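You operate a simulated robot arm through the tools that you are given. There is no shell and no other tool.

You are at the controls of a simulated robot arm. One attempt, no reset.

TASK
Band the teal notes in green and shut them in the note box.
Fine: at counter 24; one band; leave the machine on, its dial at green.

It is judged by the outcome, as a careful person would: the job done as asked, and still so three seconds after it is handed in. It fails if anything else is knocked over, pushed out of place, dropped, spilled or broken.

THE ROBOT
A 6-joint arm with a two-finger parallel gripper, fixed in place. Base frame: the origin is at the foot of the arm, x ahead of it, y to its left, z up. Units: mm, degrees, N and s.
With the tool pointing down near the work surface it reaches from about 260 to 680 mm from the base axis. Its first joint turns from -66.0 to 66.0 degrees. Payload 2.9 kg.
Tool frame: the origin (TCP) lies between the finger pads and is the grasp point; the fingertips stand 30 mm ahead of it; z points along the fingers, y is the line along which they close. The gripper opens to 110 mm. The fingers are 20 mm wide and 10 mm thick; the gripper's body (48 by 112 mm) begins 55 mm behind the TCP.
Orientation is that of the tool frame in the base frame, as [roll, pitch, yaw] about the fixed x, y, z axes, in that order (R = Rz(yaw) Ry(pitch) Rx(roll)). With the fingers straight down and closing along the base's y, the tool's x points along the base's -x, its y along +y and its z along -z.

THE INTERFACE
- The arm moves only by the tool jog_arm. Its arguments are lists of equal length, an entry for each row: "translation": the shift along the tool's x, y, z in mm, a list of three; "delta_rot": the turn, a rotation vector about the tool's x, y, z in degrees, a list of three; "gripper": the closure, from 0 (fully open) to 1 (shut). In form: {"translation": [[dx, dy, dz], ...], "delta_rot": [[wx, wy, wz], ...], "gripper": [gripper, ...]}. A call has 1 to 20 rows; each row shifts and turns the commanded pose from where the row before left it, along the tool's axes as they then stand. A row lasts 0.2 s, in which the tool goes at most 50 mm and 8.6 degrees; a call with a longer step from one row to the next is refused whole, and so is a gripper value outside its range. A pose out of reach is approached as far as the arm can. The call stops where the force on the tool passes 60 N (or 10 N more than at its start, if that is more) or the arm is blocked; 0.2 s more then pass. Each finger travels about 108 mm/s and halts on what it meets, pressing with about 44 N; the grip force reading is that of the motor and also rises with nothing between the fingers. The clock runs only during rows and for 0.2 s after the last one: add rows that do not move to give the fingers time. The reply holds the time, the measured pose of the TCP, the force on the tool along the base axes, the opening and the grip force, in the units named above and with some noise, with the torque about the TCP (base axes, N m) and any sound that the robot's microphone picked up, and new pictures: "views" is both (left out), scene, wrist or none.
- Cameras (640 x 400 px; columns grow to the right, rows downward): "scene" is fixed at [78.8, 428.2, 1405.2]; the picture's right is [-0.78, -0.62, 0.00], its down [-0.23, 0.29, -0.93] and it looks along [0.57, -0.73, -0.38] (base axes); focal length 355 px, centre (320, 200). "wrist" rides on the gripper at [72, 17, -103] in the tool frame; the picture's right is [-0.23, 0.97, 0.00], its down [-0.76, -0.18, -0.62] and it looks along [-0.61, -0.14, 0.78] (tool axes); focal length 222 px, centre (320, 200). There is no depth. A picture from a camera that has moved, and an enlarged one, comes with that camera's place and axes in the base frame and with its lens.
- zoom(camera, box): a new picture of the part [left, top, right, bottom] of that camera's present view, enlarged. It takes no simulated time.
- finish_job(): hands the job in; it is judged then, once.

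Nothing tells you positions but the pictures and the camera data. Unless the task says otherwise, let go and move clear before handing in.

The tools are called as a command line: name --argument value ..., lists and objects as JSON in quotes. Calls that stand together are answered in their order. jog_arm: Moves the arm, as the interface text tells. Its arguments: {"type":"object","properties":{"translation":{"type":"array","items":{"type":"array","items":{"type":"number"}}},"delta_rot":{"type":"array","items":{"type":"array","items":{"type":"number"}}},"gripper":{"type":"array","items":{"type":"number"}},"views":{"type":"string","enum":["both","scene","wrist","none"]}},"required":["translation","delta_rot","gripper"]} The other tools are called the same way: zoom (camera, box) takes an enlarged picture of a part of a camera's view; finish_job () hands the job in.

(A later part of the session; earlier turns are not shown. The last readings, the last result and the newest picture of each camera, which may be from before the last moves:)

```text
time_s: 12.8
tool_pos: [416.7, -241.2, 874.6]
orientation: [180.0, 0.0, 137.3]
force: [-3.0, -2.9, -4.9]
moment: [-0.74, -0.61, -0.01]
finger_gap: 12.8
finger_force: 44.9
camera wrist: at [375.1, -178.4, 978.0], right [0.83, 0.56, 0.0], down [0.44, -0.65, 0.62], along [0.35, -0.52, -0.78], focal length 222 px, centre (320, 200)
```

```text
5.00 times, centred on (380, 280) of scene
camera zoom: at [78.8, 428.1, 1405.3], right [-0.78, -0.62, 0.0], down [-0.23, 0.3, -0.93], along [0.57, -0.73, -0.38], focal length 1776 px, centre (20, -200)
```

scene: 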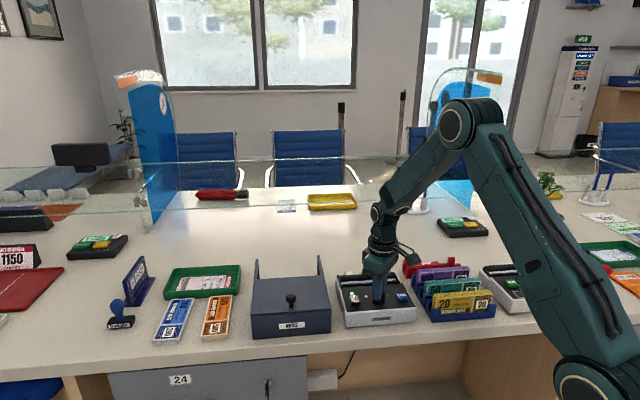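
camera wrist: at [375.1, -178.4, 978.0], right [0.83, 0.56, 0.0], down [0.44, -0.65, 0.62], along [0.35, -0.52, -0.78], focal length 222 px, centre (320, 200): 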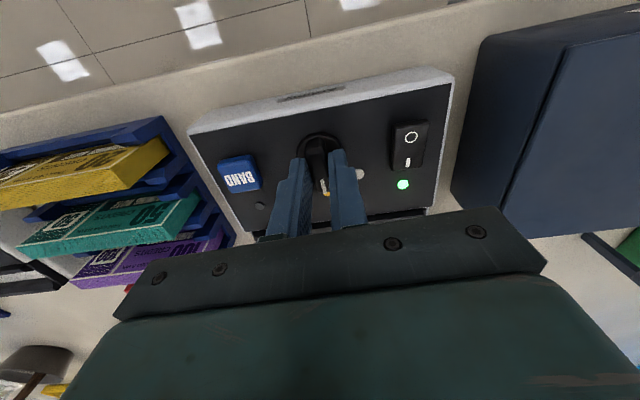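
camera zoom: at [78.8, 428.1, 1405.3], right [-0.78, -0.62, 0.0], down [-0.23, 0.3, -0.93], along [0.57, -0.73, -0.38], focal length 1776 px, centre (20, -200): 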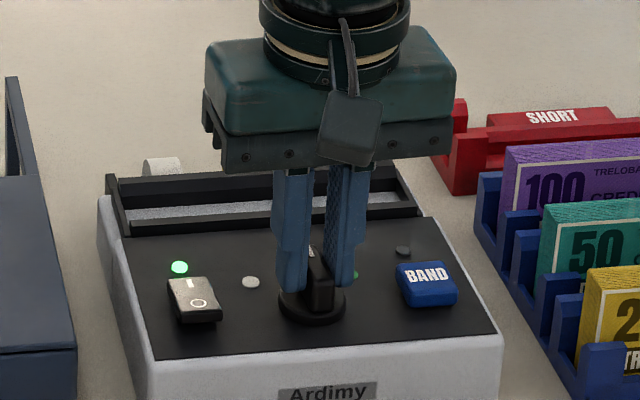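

The dial followed to yellow. I'll continue another ~51° to green.

jog_arm --translation '[[0, 0, 0], [0, 0, 0], [0, 0, 0], [0, 0, 0], [0, 0, 0], [0, 0, 0]]' --delta_rot '[[0, 0, 8.5], [0, 0, 8.5], [0, 0, 8.5], [0, 0, 8.5], [0, 0, 8.5], [0, 0, 8.5]]' --gripper '[1, 1, 1, 1, 1, 1]' --views "wrist"

zoom --camera "wrist" --box '[220, 60, 420, 220]'

zoom --camera "scene" --box '[330, 240, 430, 320]'

```text
time_s: 14.2
tool_pos: [416.7, -239.8, 875.7]
orientation: [-180.0, 0.0, 86.2]
force: [-0.7, -3.6, -1.7]
moment: [0.36, -0.08, -0.01]
finger_gap: 12.7
finger_force: 45.7
camera wrist: at [438.5, -168.8, 978.0], right [0.96, -0.29, 0.0], down [-0.23, -0.75, 0.62], along [-0.18, -0.6, -0.78], focal length 222 px, centre (320, 200)
```

wrist: 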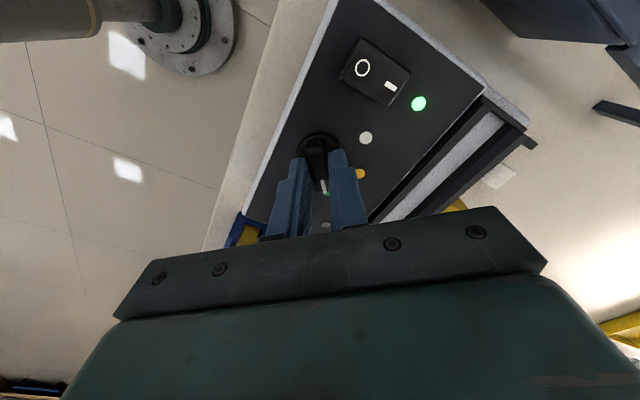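

```text
2.50 times, centred on (320, 140) of wrist
camera zoom: at [438.5, -168.8, 978.0], right [0.96, -0.29, 0.0], down [-0.23, -0.75, 0.62], along [-0.18, -0.6, -0.78], focal length 555 px, centre (320, 350)
```

zoom: 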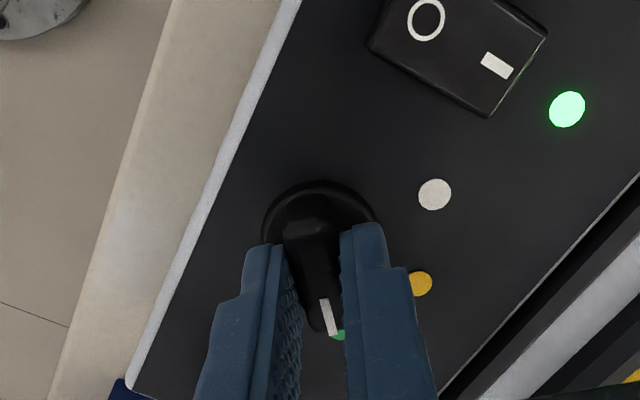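

```text
5.00 times, centred on (380, 280) of scene
camera zoom: at [78.8, 428.1, 1405.3], right [-0.78, -0.62, 0.0], down [-0.23, 0.3, -0.93], along [0.57, -0.73, -0.38], focal length 1776 px, centre (20, -200)
```

zoom: 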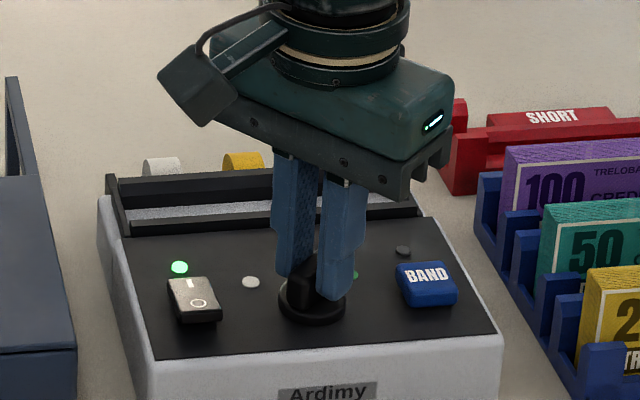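

The pointer lines up with the green dot. I'll release, lift clear, and verify.

jog_arm --translation '[[0, 0, 0], [0, 0, 0], [0, 0, -15], [0, 0, -25], [0, 0, -30]]' --delta_rot '[[0, 0, 0], [0, 0, 0], [0, 0, 0], [0, 0, 0], [0, 0, 0]]' --gripper '[0.6, 0.6, 0.6, 0.6, 0.6]' --views "wrist"

zoom --camera "wrist" --box '[260, 30, 440, 180]'

zoom --camera "scene" --box '[330, 240, 430, 320]'

```text
time_s: 15.4
tool_pos: [417.7, -239.7, 944.6]
orientation: [-179.9, 0.0, 86.4]
force: [-0.2, 0.8, 0.5]
moment: [-0.02, 0.0, 0.0]
finger_gap: 43.9
finger_force: 0.1
camera wrist: at [438.3, -167.7, 1047.9], right [0.96, -0.29, 0.0], down [-0.22, -0.75, 0.62], along [-0.18, -0.6, -0.78], focal length 222 px, centre (320, 200)
```

wrist: 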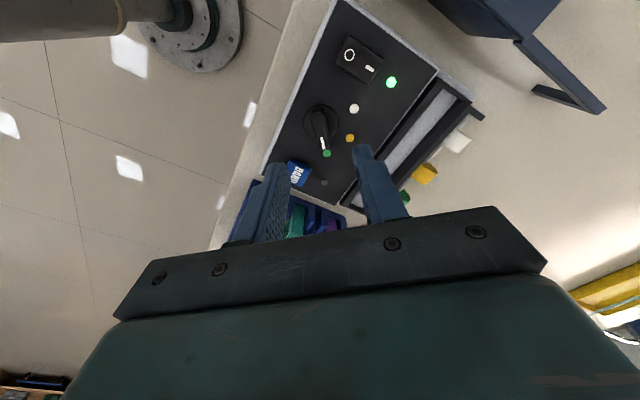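

```text
2.67 times, centred on (350, 105) of wrist
camera zoom: at [438.3, -167.7, 1047.9], right [0.96, -0.29, 0.0], down [-0.22, -0.75, 0.62], along [-0.18, -0.6, -0.78], focal length 592 px, centre (240, 453)
```

zoom: 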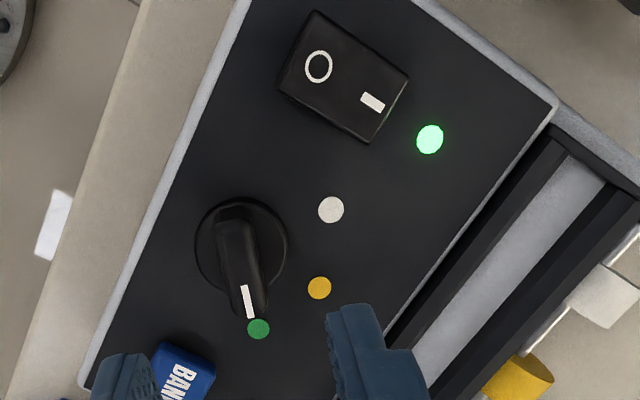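

```text
5.00 times, centred on (380, 280) of scene
camera zoom: at [78.8, 428.2, 1405.2], right [-0.78, -0.62, 0.0], down [-0.23, 0.29, -0.93], along [0.57, -0.73, -0.38], focal length 1776 px, centre (20, -200)
```

zoom: 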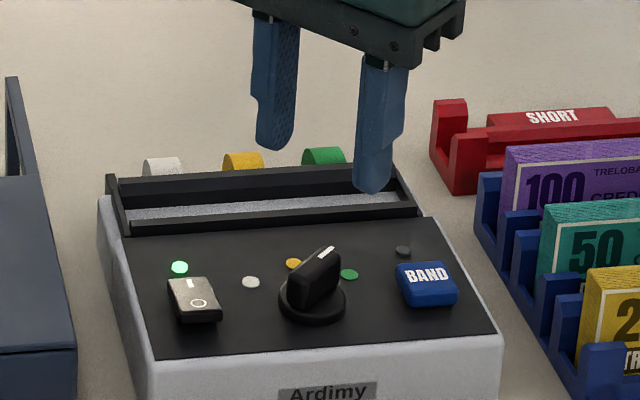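

The machine is on and its dial is at green. Now the box: I'll rotate back square to the desk and move above the lid's knob near (556, -67).

jog_arm --translation '[[0, 0, -5], [0, 0, -5], [0, 0, 0], [0, 0, 0], [0, 0, 0], [0, 0, 0], [3, 27.5, 0], [3, 27.5, 0], [3, 27.5, 0], [3, 27.5, 0], [3, 27.5, 0], [3, 27.5, 0], [3, 27.5, 0], [3, 27.8, 0]]' --delta_rot '[[0, 0, -8.1], [0, 0, -8.1], [0, 0, -8.1], [0, 0, -8.1], [0, 0, -8.1], [0, 0, -8.2], [0, 0, 0], [0, 0, 0], [0, 0, 0], [0, 0, 0], [0, 0, 0], [0, 0, 0], [0, 0, 0], [0, 0, 0]]' --gripper '[0.6, 0.6, 0.6, 0.6, 0.6, 0.6, 0.5, 0.5, 0.5, 0.5, 0.5, 0.5, 0.5, 0.5]'

zoom --camera "wrist" --box '[200, 20, 440, 200]'

zoom --camera "scene" --box '[230, 240, 350, 345]'

```text
time_s: 18.4
tool_pos: [556.4, -66.3, 954.7]
orientation: [180.0, 0.0, 135.1]
force: [-0.4, -0.4, -0.3]
moment: [0.0, 0.0, 0.03]
finger_gap: 55.1
finger_force: 0.1
camera wrist: at [516.6, -3.1, 1057.7], right [0.85, 0.53, 0.0], down [0.41, -0.66, 0.62], along [0.33, -0.53, -0.78], focal length 222 px, centre (320, 200)
```

scene: 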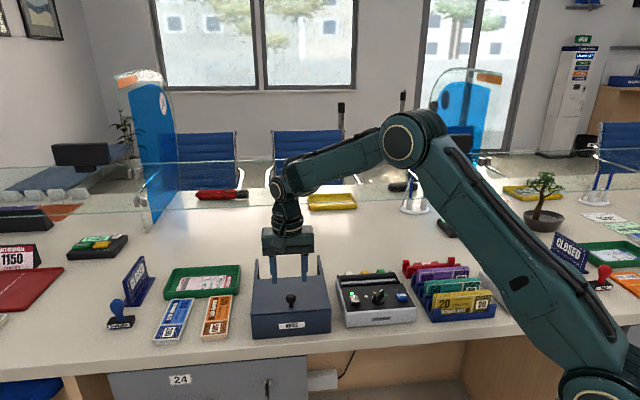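
wrist: 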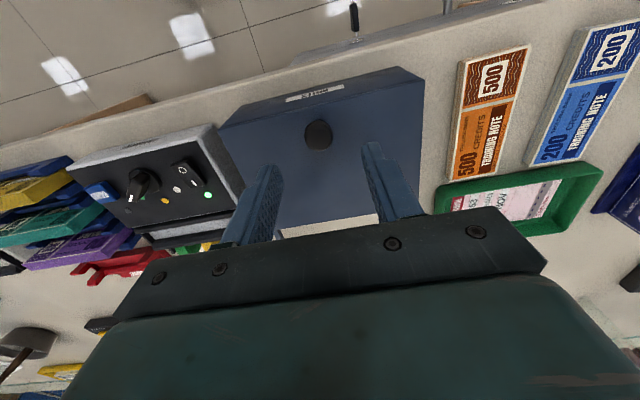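

```text
2.22 times, centred on (320, 110) of wrist
camera zoom: at [516.6, -3.1, 1057.7], right [0.85, 0.53, 0.0], down [0.41, -0.66, 0.62], along [0.33, -0.53, -0.78], focal length 494 px, centre (320, 400)
```

zoom: 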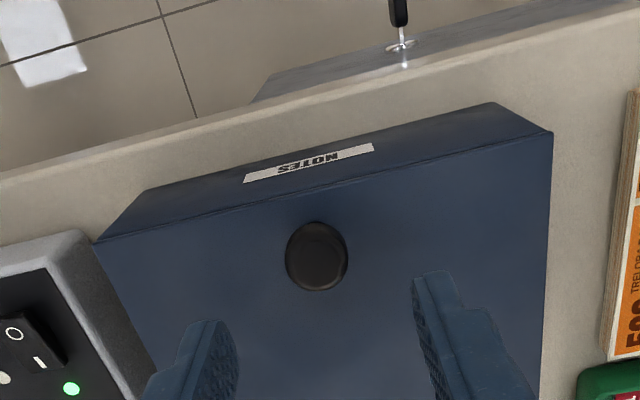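

```text
3.81 times, centred on (290, 292) of scene
camera zoom: at [78.8, 428.2, 1405.2], right [-0.78, -0.62, 0.0], down [-0.23, 0.29, -0.93], along [0.57, -0.73, -0.38], focal length 1353 px, centre (434, -152)
```

zoom: 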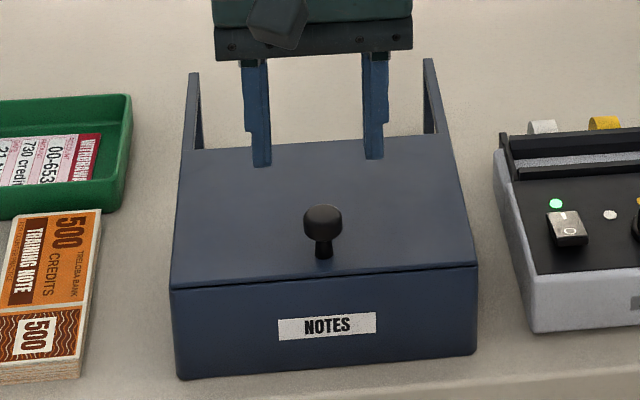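

The knob head (about 22 mm across) is at roughly (552, -62), with its top at z≈890. I'll centre on it, lower until the tips are just above the lid, and grip.

jog_arm --translation '[[6.4, 0, 15], [0, 0, 20], [0, 0, 16], [0, 0, 15], [0, 0, 0], [0, 0, 0], [0, 0, 0], [0, 0, 0]]' --delta_rot '[[0, 0, 0], [0, 0, 0], [0, 0, 0], [0, 0, 0], [0, 0, 0], [0, 0, 0], [0, 0, 0], [0, 0, 0]]' --gripper '[0.5, 0.5, 0.5, 0.5, 0.5, 0.8, 0.85, 0.9]'

zoom --camera "scene" --box '[230, 240, 350, 345]'

zoom --camera "wrist" --box '[200, 50, 440, 230]'

```text
time_s: 20.2
tool_pos: [550.2, -62.6, 888.4]
orientation: [180.0, -0.1, 134.9]
force: [0.0, -0.5, -3.3]
moment: [-0.13, -0.13, -0.02]
finger_gap: 23.0
finger_force: 45.4
camera wrist: at [511.4, 0.3, 991.2], right [0.85, 0.53, 0.0], down [0.41, -0.66, 0.62], along [0.33, -0.53, -0.78], focal length 222 px, centre (320, 200)
```

scene: 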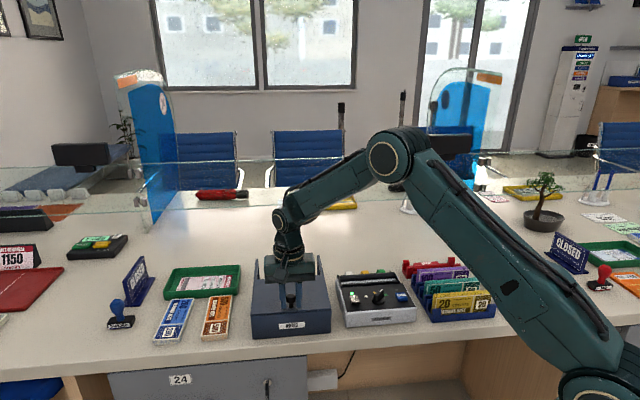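
wrist: 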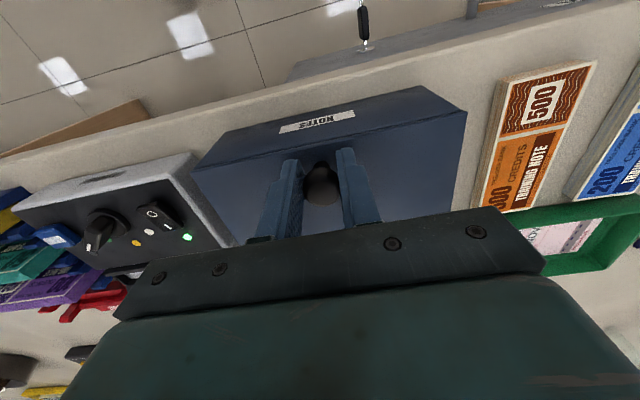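

```text
3.81 times, centred on (290, 292) of scene
camera zoom: at [78.9, 428.1, 1405.2], right [-0.78, -0.62, 0.0], down [-0.23, 0.3, -0.93], along [0.57, -0.73, -0.38], focal length 1353 px, centre (434, -152)
```

zoom: 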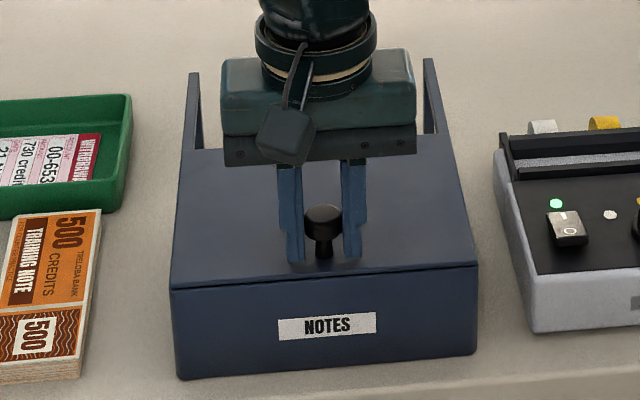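

```text
2.22 times, centred on (320, 140) of wrist
camera zoom: at [511.4, 0.3, 991.2], right [0.85, 0.53, 0.0], down [0.41, -0.66, 0.62], along [0.33, -0.53, -0.78], focal length 494 px, centre (320, 333)
```

zoom: 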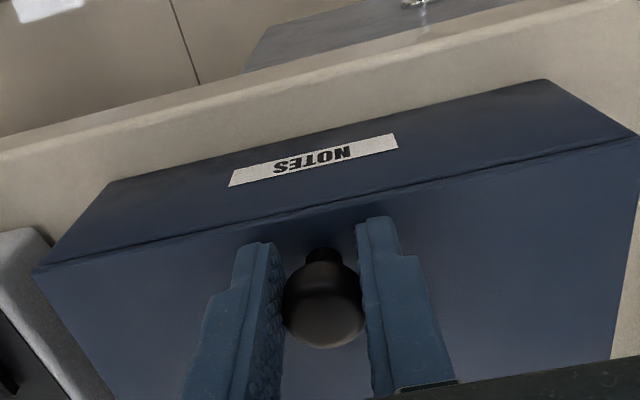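

The knob is held. I'll try sliding the lid back gently by a few millimetres, watching the force.

jog_arm --translation '[[-2, 0, 0], [-3, 0, 0], [-3, 0, 0]]' --delta_rot '[[0, 0, 0], [0, 0, 0], [0, 0, 0]]' --gripper '[0.9, 0.9, 0.9]' --views "none"

zoom --camera "scene" --box '[230, 240, 350, 345]'

```text
time_s: 21.0
tool_pos: [556.5, -68.4, 888.0]
orientation: [-179.9, -0.1, 135.0]
force: [-0.7, -1.0, -9.4]
moment: [-0.21, -0.17, -0.04]
finger_gap: 23.3
finger_force: 45.4
```

```text
3.81 times, centred on (290, 292) of scene
camera zoom: at [79.0, 428.2, 1405.2], right [-0.78, -0.62, 0.0], down [-0.23, 0.3, -0.93], along [0.57, -0.73, -0.38], focal length 1353 px, centre (434, -152)
```

zoom: 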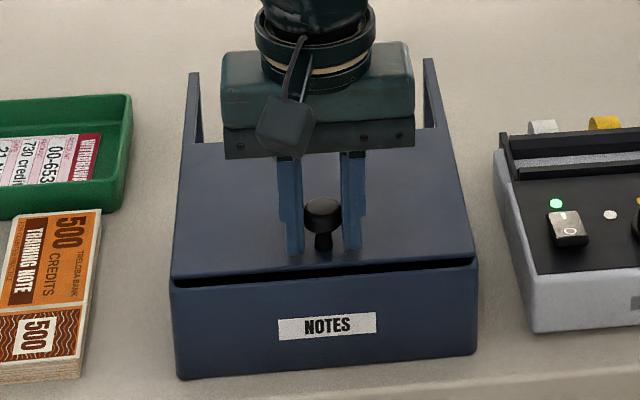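

The lid slides back, and a gap has opened at the front. I'll continue sliding.

jog_arm --translation '[[-8, 0, 0], [-10, 0, 0], [-10, 0, 0], [-10, 0, 0], [-10, 0, 0], [-8, 0, 0]]' --delta_rot '[[0, 0, 0], [0, 0, 0], [0, 0, 0], [0, 0, 0], [0, 0, 0], [0, 0, 0]]' --gripper '[0.9, 0.9, 0.9, 0.9, 0.9, 0.9]' --views "none"

zoom --camera "scene" --box '[230, 230, 350, 345]'

```text
time_s: 22.4
tool_pos: [596.0, -106.5, 888.0]
orientation: [-179.9, -0.1, 135.0]
force: [-6.5, -5.7, -11.8]
moment: [0.15, 0.33, -0.06]
finger_gap: 23.0
finger_force: 45.5
```

```text
3.48 times, centred on (290, 288) of scene
camera zoom: at [78.9, 428.0, 1405.3], right [-0.78, -0.62, 0.0], down [-0.23, 0.3, -0.93], along [0.57, -0.73, -0.38], focal length 1235 px, centre (424, -104)
```

zoom: 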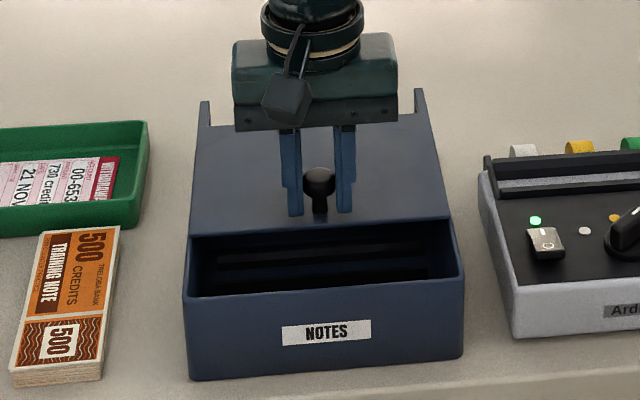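

The lid is more than half open. I'll slide it about 36 mm more, watching for an end stop.

jog_arm --translation '[[-8, 0, 0], [-8, 0, 0], [-8, 0, 0], [-7, 0, 0], [-5, 0, 0]]' --delta_rot '[[0, 0, 0], [0, 0, 0], [0, 0, 0], [0, 0, 0], [0, 0, 0]]' --gripper '[0.9, 0.9, 0.9, 0.9, 0.9]' --views "none"

zoom --camera "scene" --box '[230, 230, 350, 345]'

zoom --camera "wrist" --box '[160, 0, 480, 200]'

```text
time_s: 23.6
tool_pos: [622.2, -132.1, 887.0]
orientation: [-179.8, -0.2, 135.0]
force: [-7.6, -6.6, -17.4]
moment: [-0.09, 0.07, -0.06]
finger_gap: 23.2
finger_force: 44.9
```

```text
3.48 times, centred on (290, 288) of scene
camera zoom: at [79.0, 427.9, 1405.3], right [-0.78, -0.62, 0.0], down [-0.23, 0.3, -0.93], along [0.57, -0.73, -0.38], focal length 1235 px, centre (424, -104)
```

zoom: 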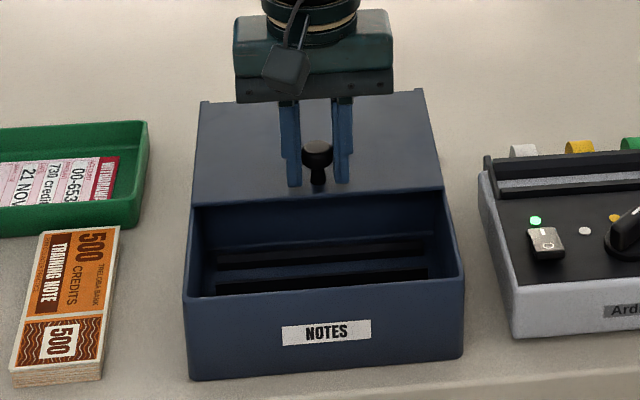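

```text
2.00 times, centred on (320, 100) of wrist
camera zoom: at [581.8, -69.9, 991.4], right [0.85, 0.53, 0.0], down [0.42, -0.66, 0.62], along [0.33, -0.53, -0.78], focal length 444 px, centre (320, 400)
```

zoom: 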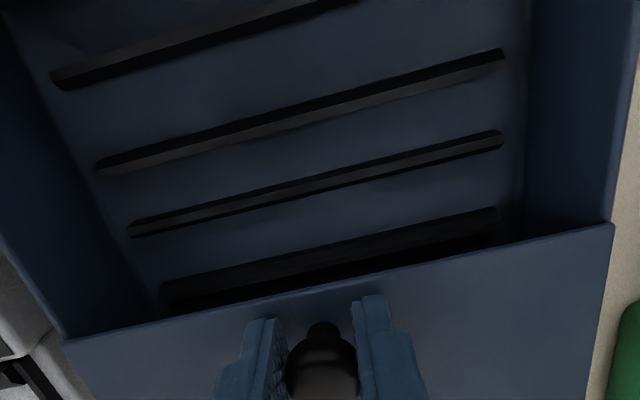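

The lid is open about 100 mm, and the box floor has ridges forming ~20 mm slots for standing bundles on edge. I'll release the knob, lift, and look inside.

jog_arm --translation '[[0, 0, 0], [0, 0, 0], [0, 0, -20], [0, 0, -30], [10, 0, -30], [20, 0, -30]]' --delta_rot '[[0, 0, 0], [0, 0, 0], [0, 0, 0], [0, 0, 0], [0, 0, 0], [0, 0, 0]]' --gripper '[0.6, 0.6, 0.6, 0.6, 0.6, 0.6]'

zoom --camera "wrist" --box '[180, 0, 440, 180]'

zoom --camera "scene" --box '[230, 230, 350, 345]'

```text
time_s: 25.0
tool_pos: [600.6, -111.4, 997.8]
orientation: [-180.0, 0.0, 135.1]
force: [0.1, 0.5, 0.6]
moment: [0.01, 0.01, -0.02]
finger_gap: 44.0
finger_force: 0.1
camera wrist: at [560.9, -47.3, 1101.7], right [0.85, 0.53, 0.0], down [0.41, -0.66, 0.62], along [0.33, -0.53, -0.78], focal length 222 px, centre (320, 200)
```

scene: 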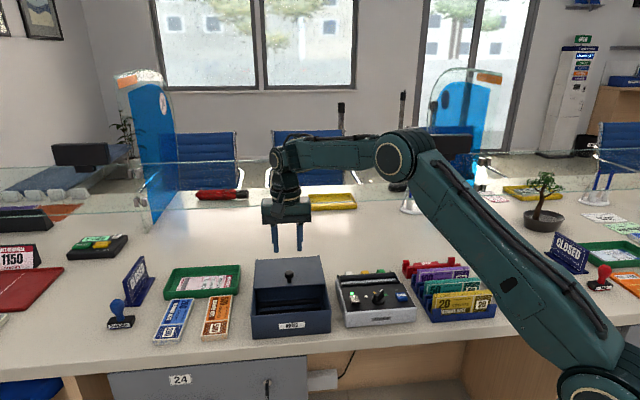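
wrist: 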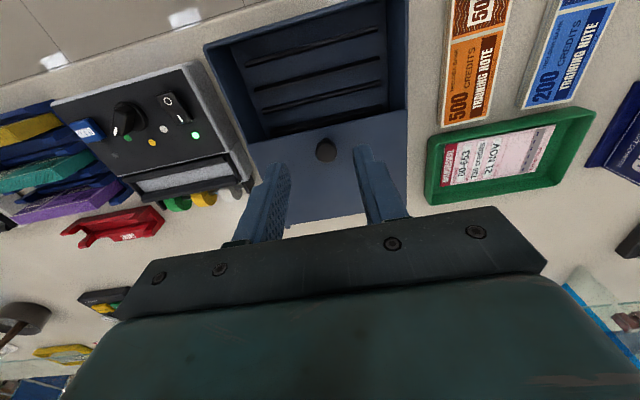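

```text
2.22 times, centred on (310, 90) of wrist
camera zoom: at [560.9, -47.3, 1101.7], right [0.85, 0.53, 0.0], down [0.41, -0.66, 0.62], along [0.33, -0.53, -0.78], focal length 494 px, centre (342, 444)
```

zoom: 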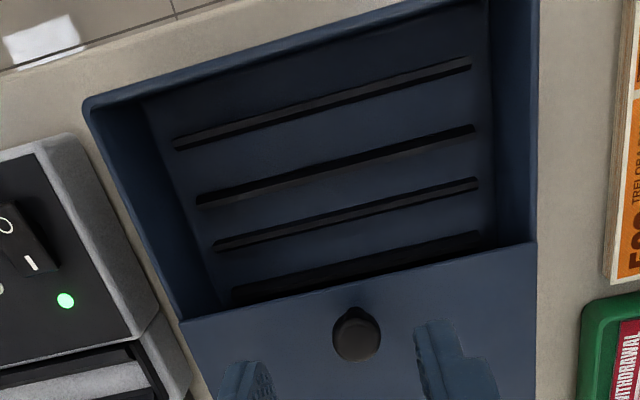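

```text
3.48 times, centred on (290, 288) of scene
camera zoom: at [78.8, 428.2, 1405.2], right [-0.78, -0.62, 0.0], down [-0.23, 0.29, -0.93], along [0.57, -0.73, -0.38], focal length 1235 px, centre (424, -104)
```

zoom: 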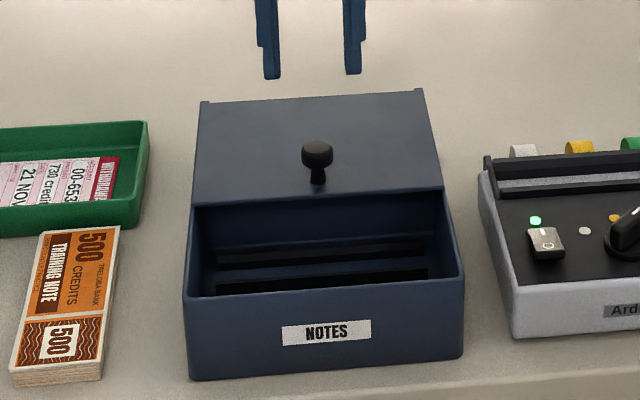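

The box is open with clear slots on its floor. Next I turn the tool 90° so the fingers close across the bundles and move above the teal bundle in the rack.

jog_arm --translation '[[0, 0, 0], [0, 0, 0], [0, 0, 0], [0, 0, 0], [0, 0, 0], [0, 0, 0], [0, 0, 0], [0, 0, 0], [0, 0, 0], [0, 0, 0], [0, 0, 0]]' --delta_rot '[[0, 0, -8.2], [0, 0, -8.2], [0, 0, -8.2], [0, 0, -8.2], [0, 0, -8.2], [0, 0, -8.2], [0, 0, -8.2], [0, 0, -8.2], [0, 0, -8.2], [0, 0, -8.2], [0, 0, -8.0]]' --gripper '[0.6, 0.6, 0.6, 0.6, 0.6, 0.6, 0.6, 0.6, 0.6, 0.6, 0.6]' --views "wrist"

```text
time_s: 27.4
tool_pos: [600.5, -112.4, 999.4]
orientation: [179.9, 0.0, -134.6]
force: [-0.1, -0.1, -0.6]
moment: [0.02, 0.02, 0.0]
finger_gap: 43.9
finger_force: 0.1
camera wrist: at [537.1, -151.5, 1102.3], right [-0.53, 0.85, 0.0], down [0.66, 0.42, 0.62], along [0.53, 0.33, -0.78], focal length 222 px, centre (320, 200)
```

wrist: 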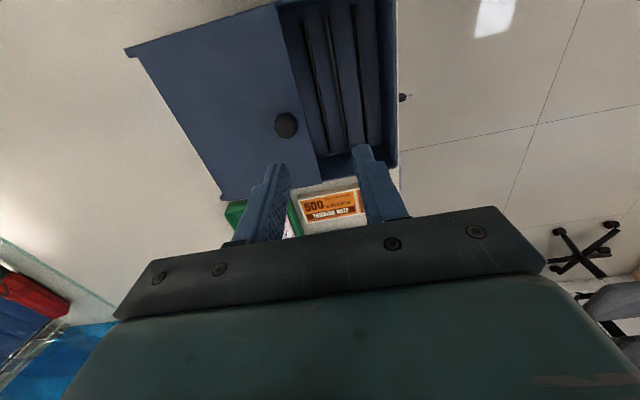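

The tool is turned. Now I move along the desk to hover above the teal bundle.

jog_arm --translation '[[43, -0.4, 0], [43, -0.4, 0], [43, -0.4, 0], [43, -0.4, 0], [43, -0.4, 0], [43, -0.4, 0], [43, -0.4, 0], [43, -0.4, 0], [43, -0.4, 0], [43, -0.6, 20], [6, 0, 0]]' --delta_rot '[[0, 0, 0], [0, 0, 0], [0, 0, 0], [0, 0, 0], [0, 0, 0], [0, 0, 0], [0, 0, 0], [0, 0, 0], [0, 0, 0], [0, 0, 0], [0, 0, 0]]' --gripper '[0.6, 0.6, 0.6, 0.6, 0.6, 0.6, 0.6, 0.6, 0.6, 0.6, 0.6]'

zoom --camera "wrist" --box '[180, 20, 460, 200]'

zoom --camera "scene" --box '[405, 225, 505, 325]'

```text
time_s: 29.8
tool_pos: [295.6, -423.4, 979.8]
orientation: [180.0, 0.0, -135.0]
force: [-1.1, -0.4, 0.1]
moment: [0.01, 0.01, -0.01]
finger_gap: 44.1
finger_force: 0.0
camera wrist: at [232.4, -462.8, 1082.7], right [-0.53, 0.85, 0.0], down [0.66, 0.41, 0.62], along [0.53, 0.33, -0.78], focal length 222 px, centre (320, 200)
```

scene: 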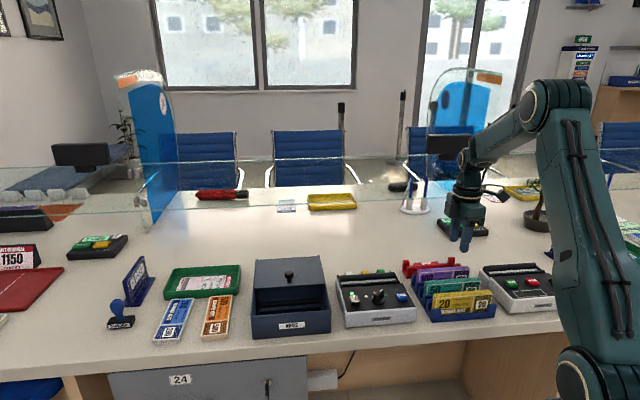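
wrist: 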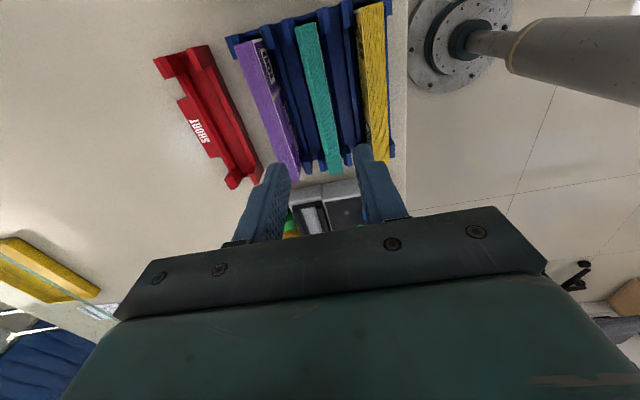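

```text
2.22 times, centred on (320, 110) of wrist
camera zoom: at [232.4, -462.8, 1082.7], right [-0.53, 0.85, 0.0], down [0.66, 0.41, 0.62], along [0.53, 0.33, -0.78], focal length 494 px, centre (320, 400)
```

zoom: 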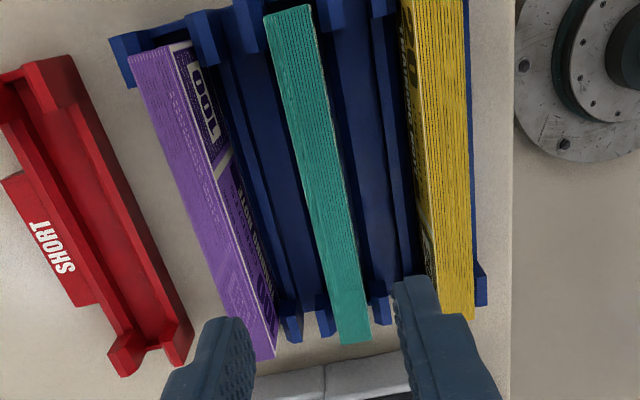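

```text
4.00 times, centred on (455, 275) of scene
camera zoom: at [78.8, 428.2, 1405.2], right [-0.78, -0.62, 0.0], down [-0.23, 0.3, -0.93], along [0.57, -0.73, -0.38], focal length 1421 px, centre (-220, -100)
```

zoom: 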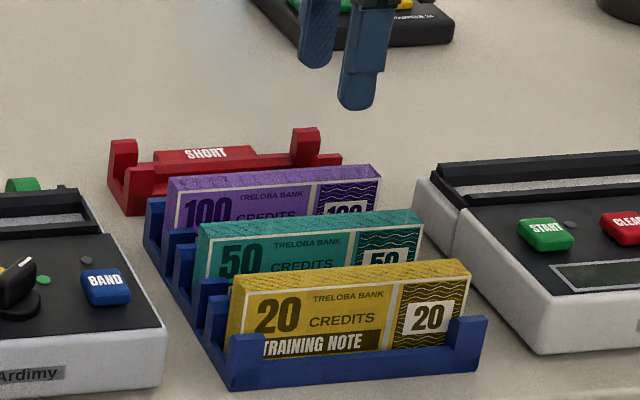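

I have a clean top view: the teal bundle is centred near (294.5, -420), about 18 mm thick, with free gaps both sides. I'll zoom in on the gaps to check the rack's divider heights before descending.

zoom --camera "wrist" --box '[260, 60, 380, 180]'

zoom --camera "scene" --box '[405, 255, 485, 325]'

```text
3.33 times, centred on (320, 120) of wrist
camera zoom: at [232.4, -462.8, 1082.7], right [-0.53, 0.85, 0.0], down [0.66, 0.41, 0.62], along [0.53, 0.33, -0.78], focal length 740 px, centre (320, 467)
```

zoom: 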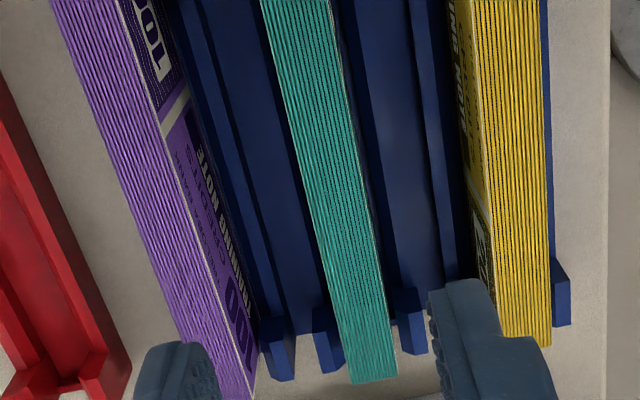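

```text
5.71 times, centred on (445, 290) of scene
camera zoom: at [78.8, 428.2, 1405.2], right [-0.78, -0.62, 0.0], down [-0.23, 0.3, -0.93], along [0.57, -0.73, -0.38], focal length 2029 px, centre (-394, -314)
```

zoom: 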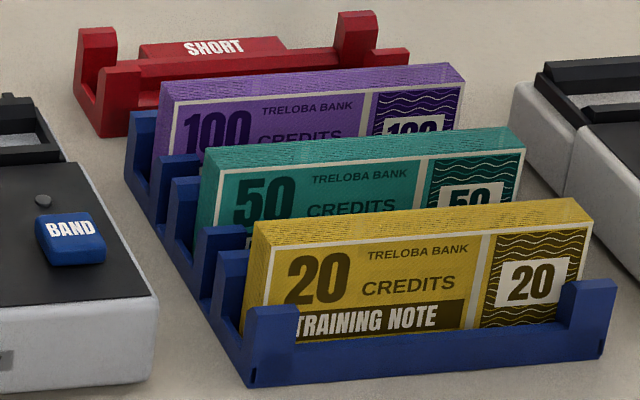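

The dividers reach only to about z≈805, so I can grip with tips at z≈812. I'll align and descend to just above the bundle first, then check.

jog_arm --translation '[[-1.8, 3.3, 20], [0, 0, 30], [0, 0, 30], [0, 0, 16]]' --delta_rot '[[0, 0, 0], [0, 0, 0], [0, 0, 0], [0, 0, 0]]' --gripper '[0.6, 0.6, 0.6, 0.6]'

zoom --camera "wrist" --box '[200, 60, 440, 220]'

zoom --camera "scene" --box '[405, 235, 505, 325]'

```text
time_s: 30.8
tool_pos: [294.7, -420.1, 883.0]
orientation: [180.0, 0.0, -135.0]
force: [0.3, 0.5, 0.2]
moment: [0.01, 0.02, -0.01]
finger_gap: 44.0
finger_force: 0.0
camera wrist: at [231.4, -459.0, 986.0], right [-0.53, 0.85, 0.0], down [0.66, 0.41, 0.62], along [0.53, 0.33, -0.78], focal length 222 px, centre (320, 200)
```

scene: 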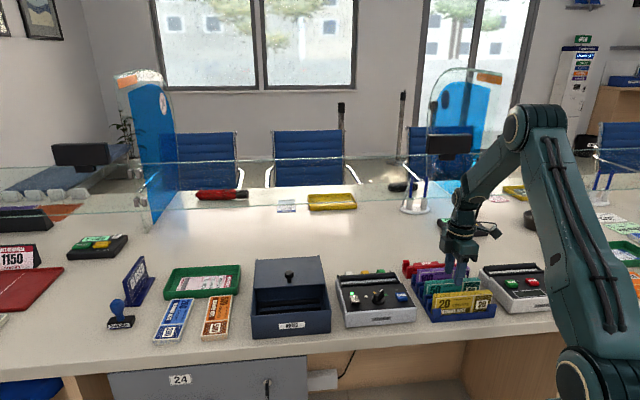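
wrist: 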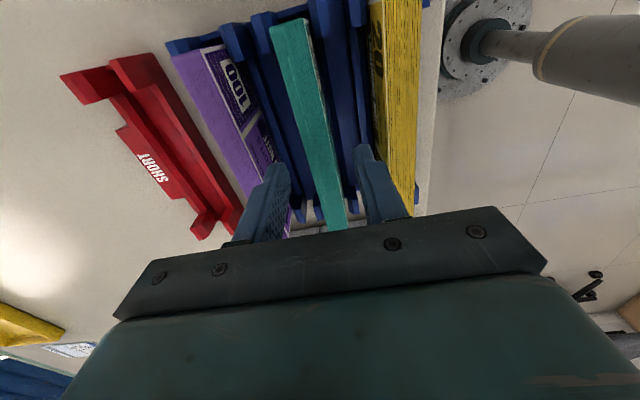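

```text
2.50 times, centred on (320, 140) of wrist
camera zoom: at [231.4, -459.0, 986.0], right [-0.53, 0.85, 0.0], down [0.66, 0.41, 0.62], along [0.53, 0.33, -0.78], focal length 555 px, centre (320, 350)
```

zoom: 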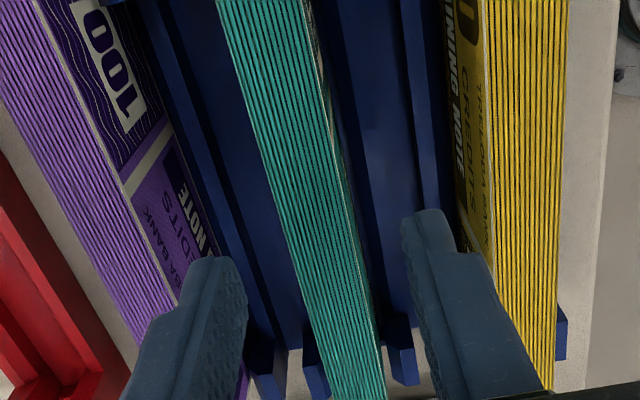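

```text
4.44 times, centred on (455, 280) of scene
camera zoom: at [78.8, 428.2, 1405.2], right [-0.78, -0.62, 0.0], down [-0.23, 0.3, -0.93], along [0.57, -0.73, -0.38], focal length 1578 px, centre (-280, -156)
```

zoom: 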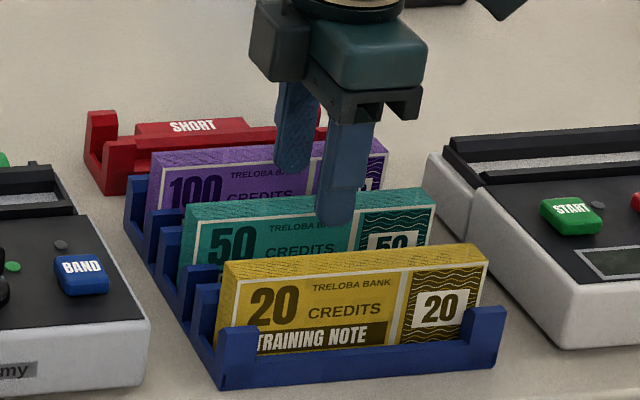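

The fingers line up with about 14 mm of clearance to each neighbour. I'll descend the remaining 41 mm and close on the teal bundle.

jog_arm --translation '[[0, 0, 12], [0, 0, 12], [0, 0, 10], [0, 0, 7], [0, 0, 0], [0, 0, 0], [0, 0, 0], [0, 0, 0]]' --delta_rot '[[0, 0, 0], [0, 0, 0], [0, 0, 0], [0, 0, 0], [0, 0, 0], [0, 0, 0], [0, 0, 0], [0, 0, 0]]' --gripper '[0.6, 0.6, 0.6, 0.6, 0.6, 0.8, 0.9, 0.95]'

zoom --camera "wrist" --box '[200, 60, 440, 220]'

zoom --camera "scene" --box '[405, 235, 505, 325]'

```text
time_s: 32.6
tool_pos: [294.9, -419.4, 841.3]
orientation: [-180.0, -0.1, -134.9]
force: [-0.4, -0.4, -0.1]
moment: [-0.01, 0.0, 0.0]
finger_gap: 17.5
finger_force: 44.0
camera wrist: at [231.0, -459.1, 945.0], right [-0.53, 0.85, 0.0], down [0.66, 0.41, 0.62], along [0.53, 0.33, -0.78], focal length 222 px, centre (320, 200)
```

scene: 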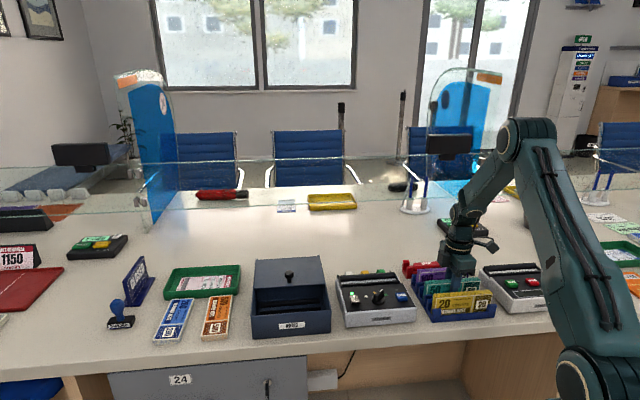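
wrist: 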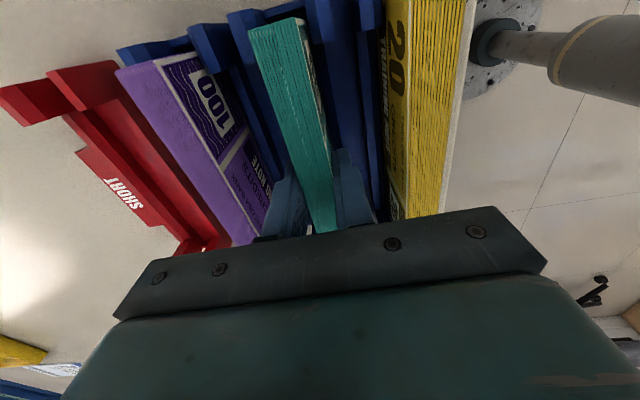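

```text
2.50 times, centred on (320, 140) of wrist
camera zoom: at [231.0, -459.1, 945.0], right [-0.53, 0.85, 0.0], down [0.66, 0.41, 0.62], along [0.53, 0.33, -0.78], focal length 555 px, centre (320, 350)
```

zoom: 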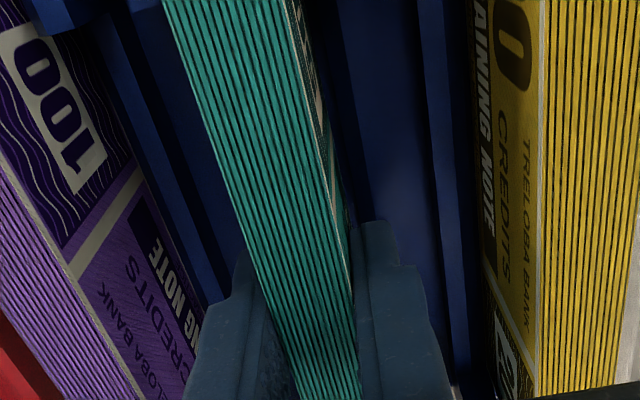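

```text
4.44 times, centred on (455, 280) of scene
camera zoom: at [78.8, 428.2, 1405.2], right [-0.78, -0.62, 0.0], down [-0.23, 0.3, -0.93], along [0.57, -0.73, -0.38], focal length 1578 px, centre (-280, -156)
```

zoom: 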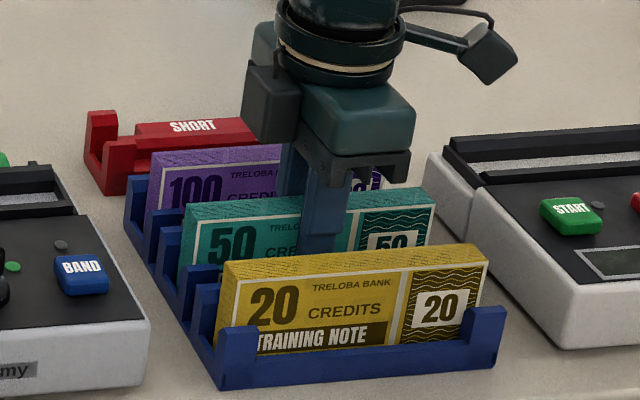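

The bundle is gripped at 17.5 mm with no side load. I'll lift it straight up out of the rack.

jog_arm --translation '[[0, 0, -8], [0, 0, -12], [0, 0, -16], [0, 0, -20], [0, 0, -24], [0, 0, -24], [0, 0, -16]]' --delta_rot '[[0, 0, 0], [0, 0, 0], [0, 0, 0], [0, 0, 0], [0, 0, 0], [0, 0, 0], [0, 0, 0]]' --gripper '[0.95, 0.95, 0.95, 0.95, 0.95, 0.95, 0.95]'

zoom --camera "scene" --box '[405, 195, 525, 325]'

zoom --camera "wrist" --box '[200, 20, 440, 220]'

```text
time_s: 34.2
tool_pos: [294.1, -420.0, 961.2]
orientation: [-180.0, 0.0, -134.9]
force: [-0.8, -0.2, 0.1]
moment: [0.04, 0.01, 0.0]
finger_gap: 17.4
finger_force: 43.8
camera wrist: at [231.3, -459.8, 1065.2], right [-0.53, 0.85, 0.0], down [0.66, 0.41, 0.62], along [0.53, 0.33, -0.78], focal length 222 px, centre (320, 200)
```

scene: 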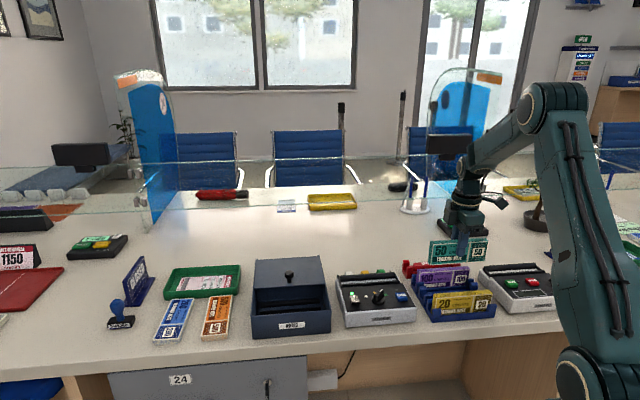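
wrist: 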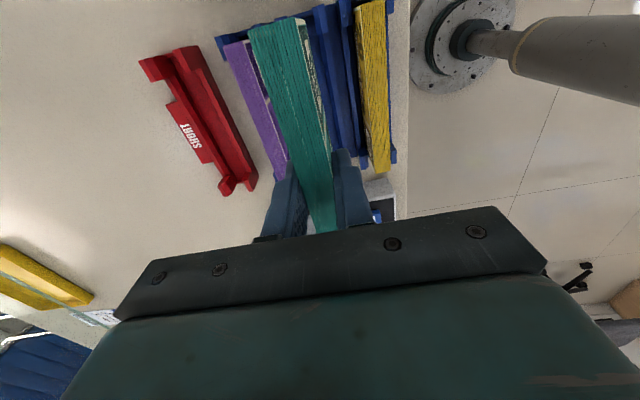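

```text
3.08 times, centred on (465, 260) of scene
camera zoom: at [78.8, 428.2, 1405.2], right [-0.78, -0.62, 0.0], down [-0.23, 0.3, -0.93], along [0.57, -0.73, -0.38], focal length 1093 px, centre (-126, 15)
```

zoom: 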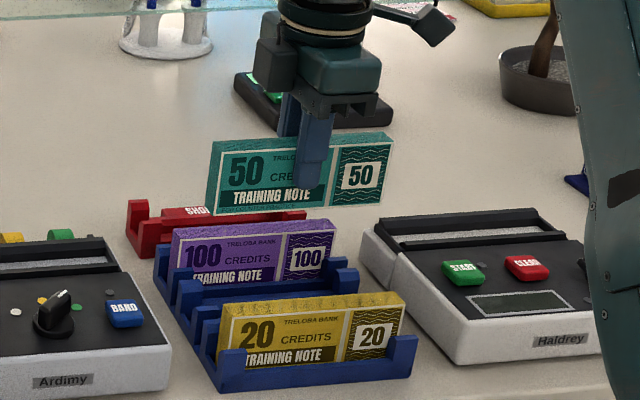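

```text
2.00 times, centred on (320, 120) of wrist
camera zoom: at [231.3, -459.8, 1065.2], right [-0.53, 0.85, 0.0], down [0.66, 0.41, 0.62], along [0.53, 0.33, -0.78], focal length 444 px, centre (320, 360)
```

zoom: 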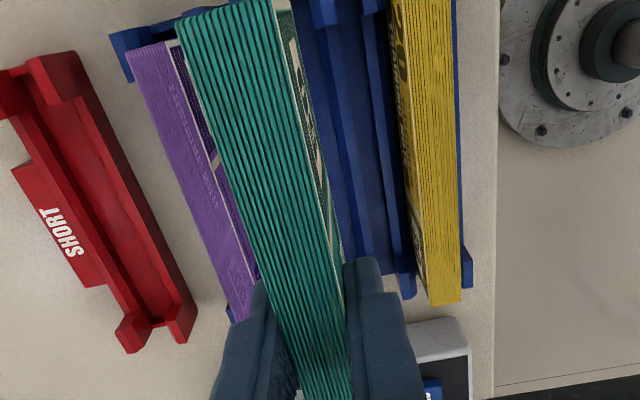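

The teal bundle is out and secure. Before moving I'll zoom the scene camera on the bander's slot and on the bundle to refine the insertion geometry.

zoom --camera "scene" --box '[330, 262, 410, 302]'

zoom --camera "scene" --box '[420, 225, 500, 275]'

zoom --camera "scene" --box '[375, 262, 415, 292]'

```text
8.00 times, centred on (370, 282) of scene
camera zoom: at [78.8, 428.2, 1405.2], right [-0.78, -0.62, 0.0], down [-0.23, 0.3, -0.93], along [0.57, -0.73, -0.38], focal length 2841 px, centre (-80, -456)
```

zoom: 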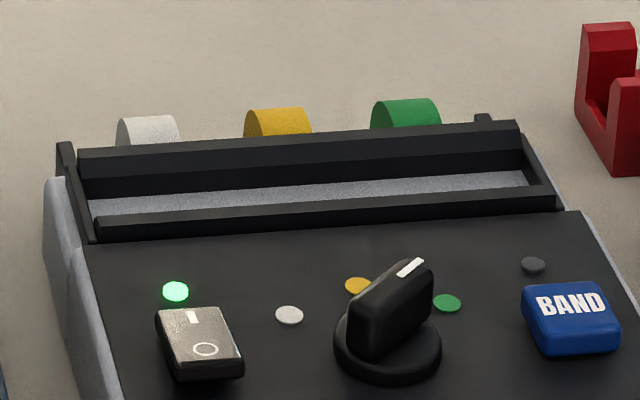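

```text
8.00 times, centred on (460, 250) of scene
camera zoom: at [78.8, 428.2, 1405.2], right [-0.78, -0.62, 0.0], down [-0.23, 0.3, -0.93], along [0.57, -0.73, -0.38], focal length 2841 px, centre (-800, -200)
```

zoom: 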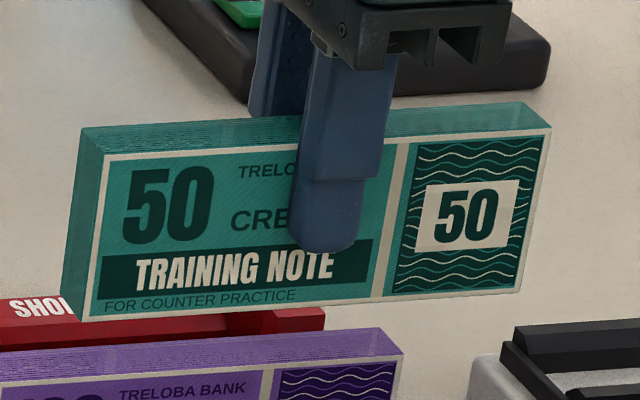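

```text
13.33 times, centred on (395, 277) of scene
camera zoom: at [78.8, 428.2, 1405.2], right [-0.78, -0.62, 0.0], down [-0.23, 0.3, -0.93], along [0.57, -0.73, -0.38], focal length 4735 px, centre (-680, -827)
```

zoom: 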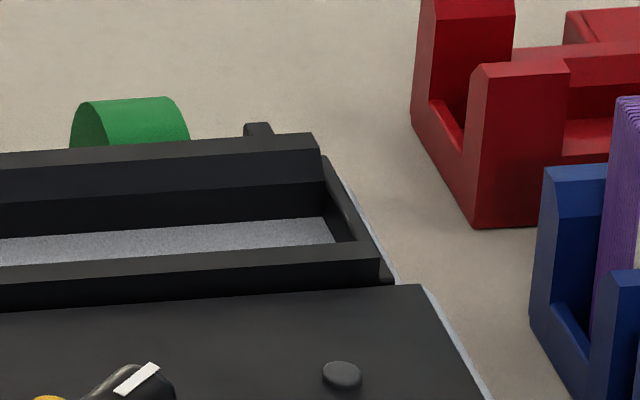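

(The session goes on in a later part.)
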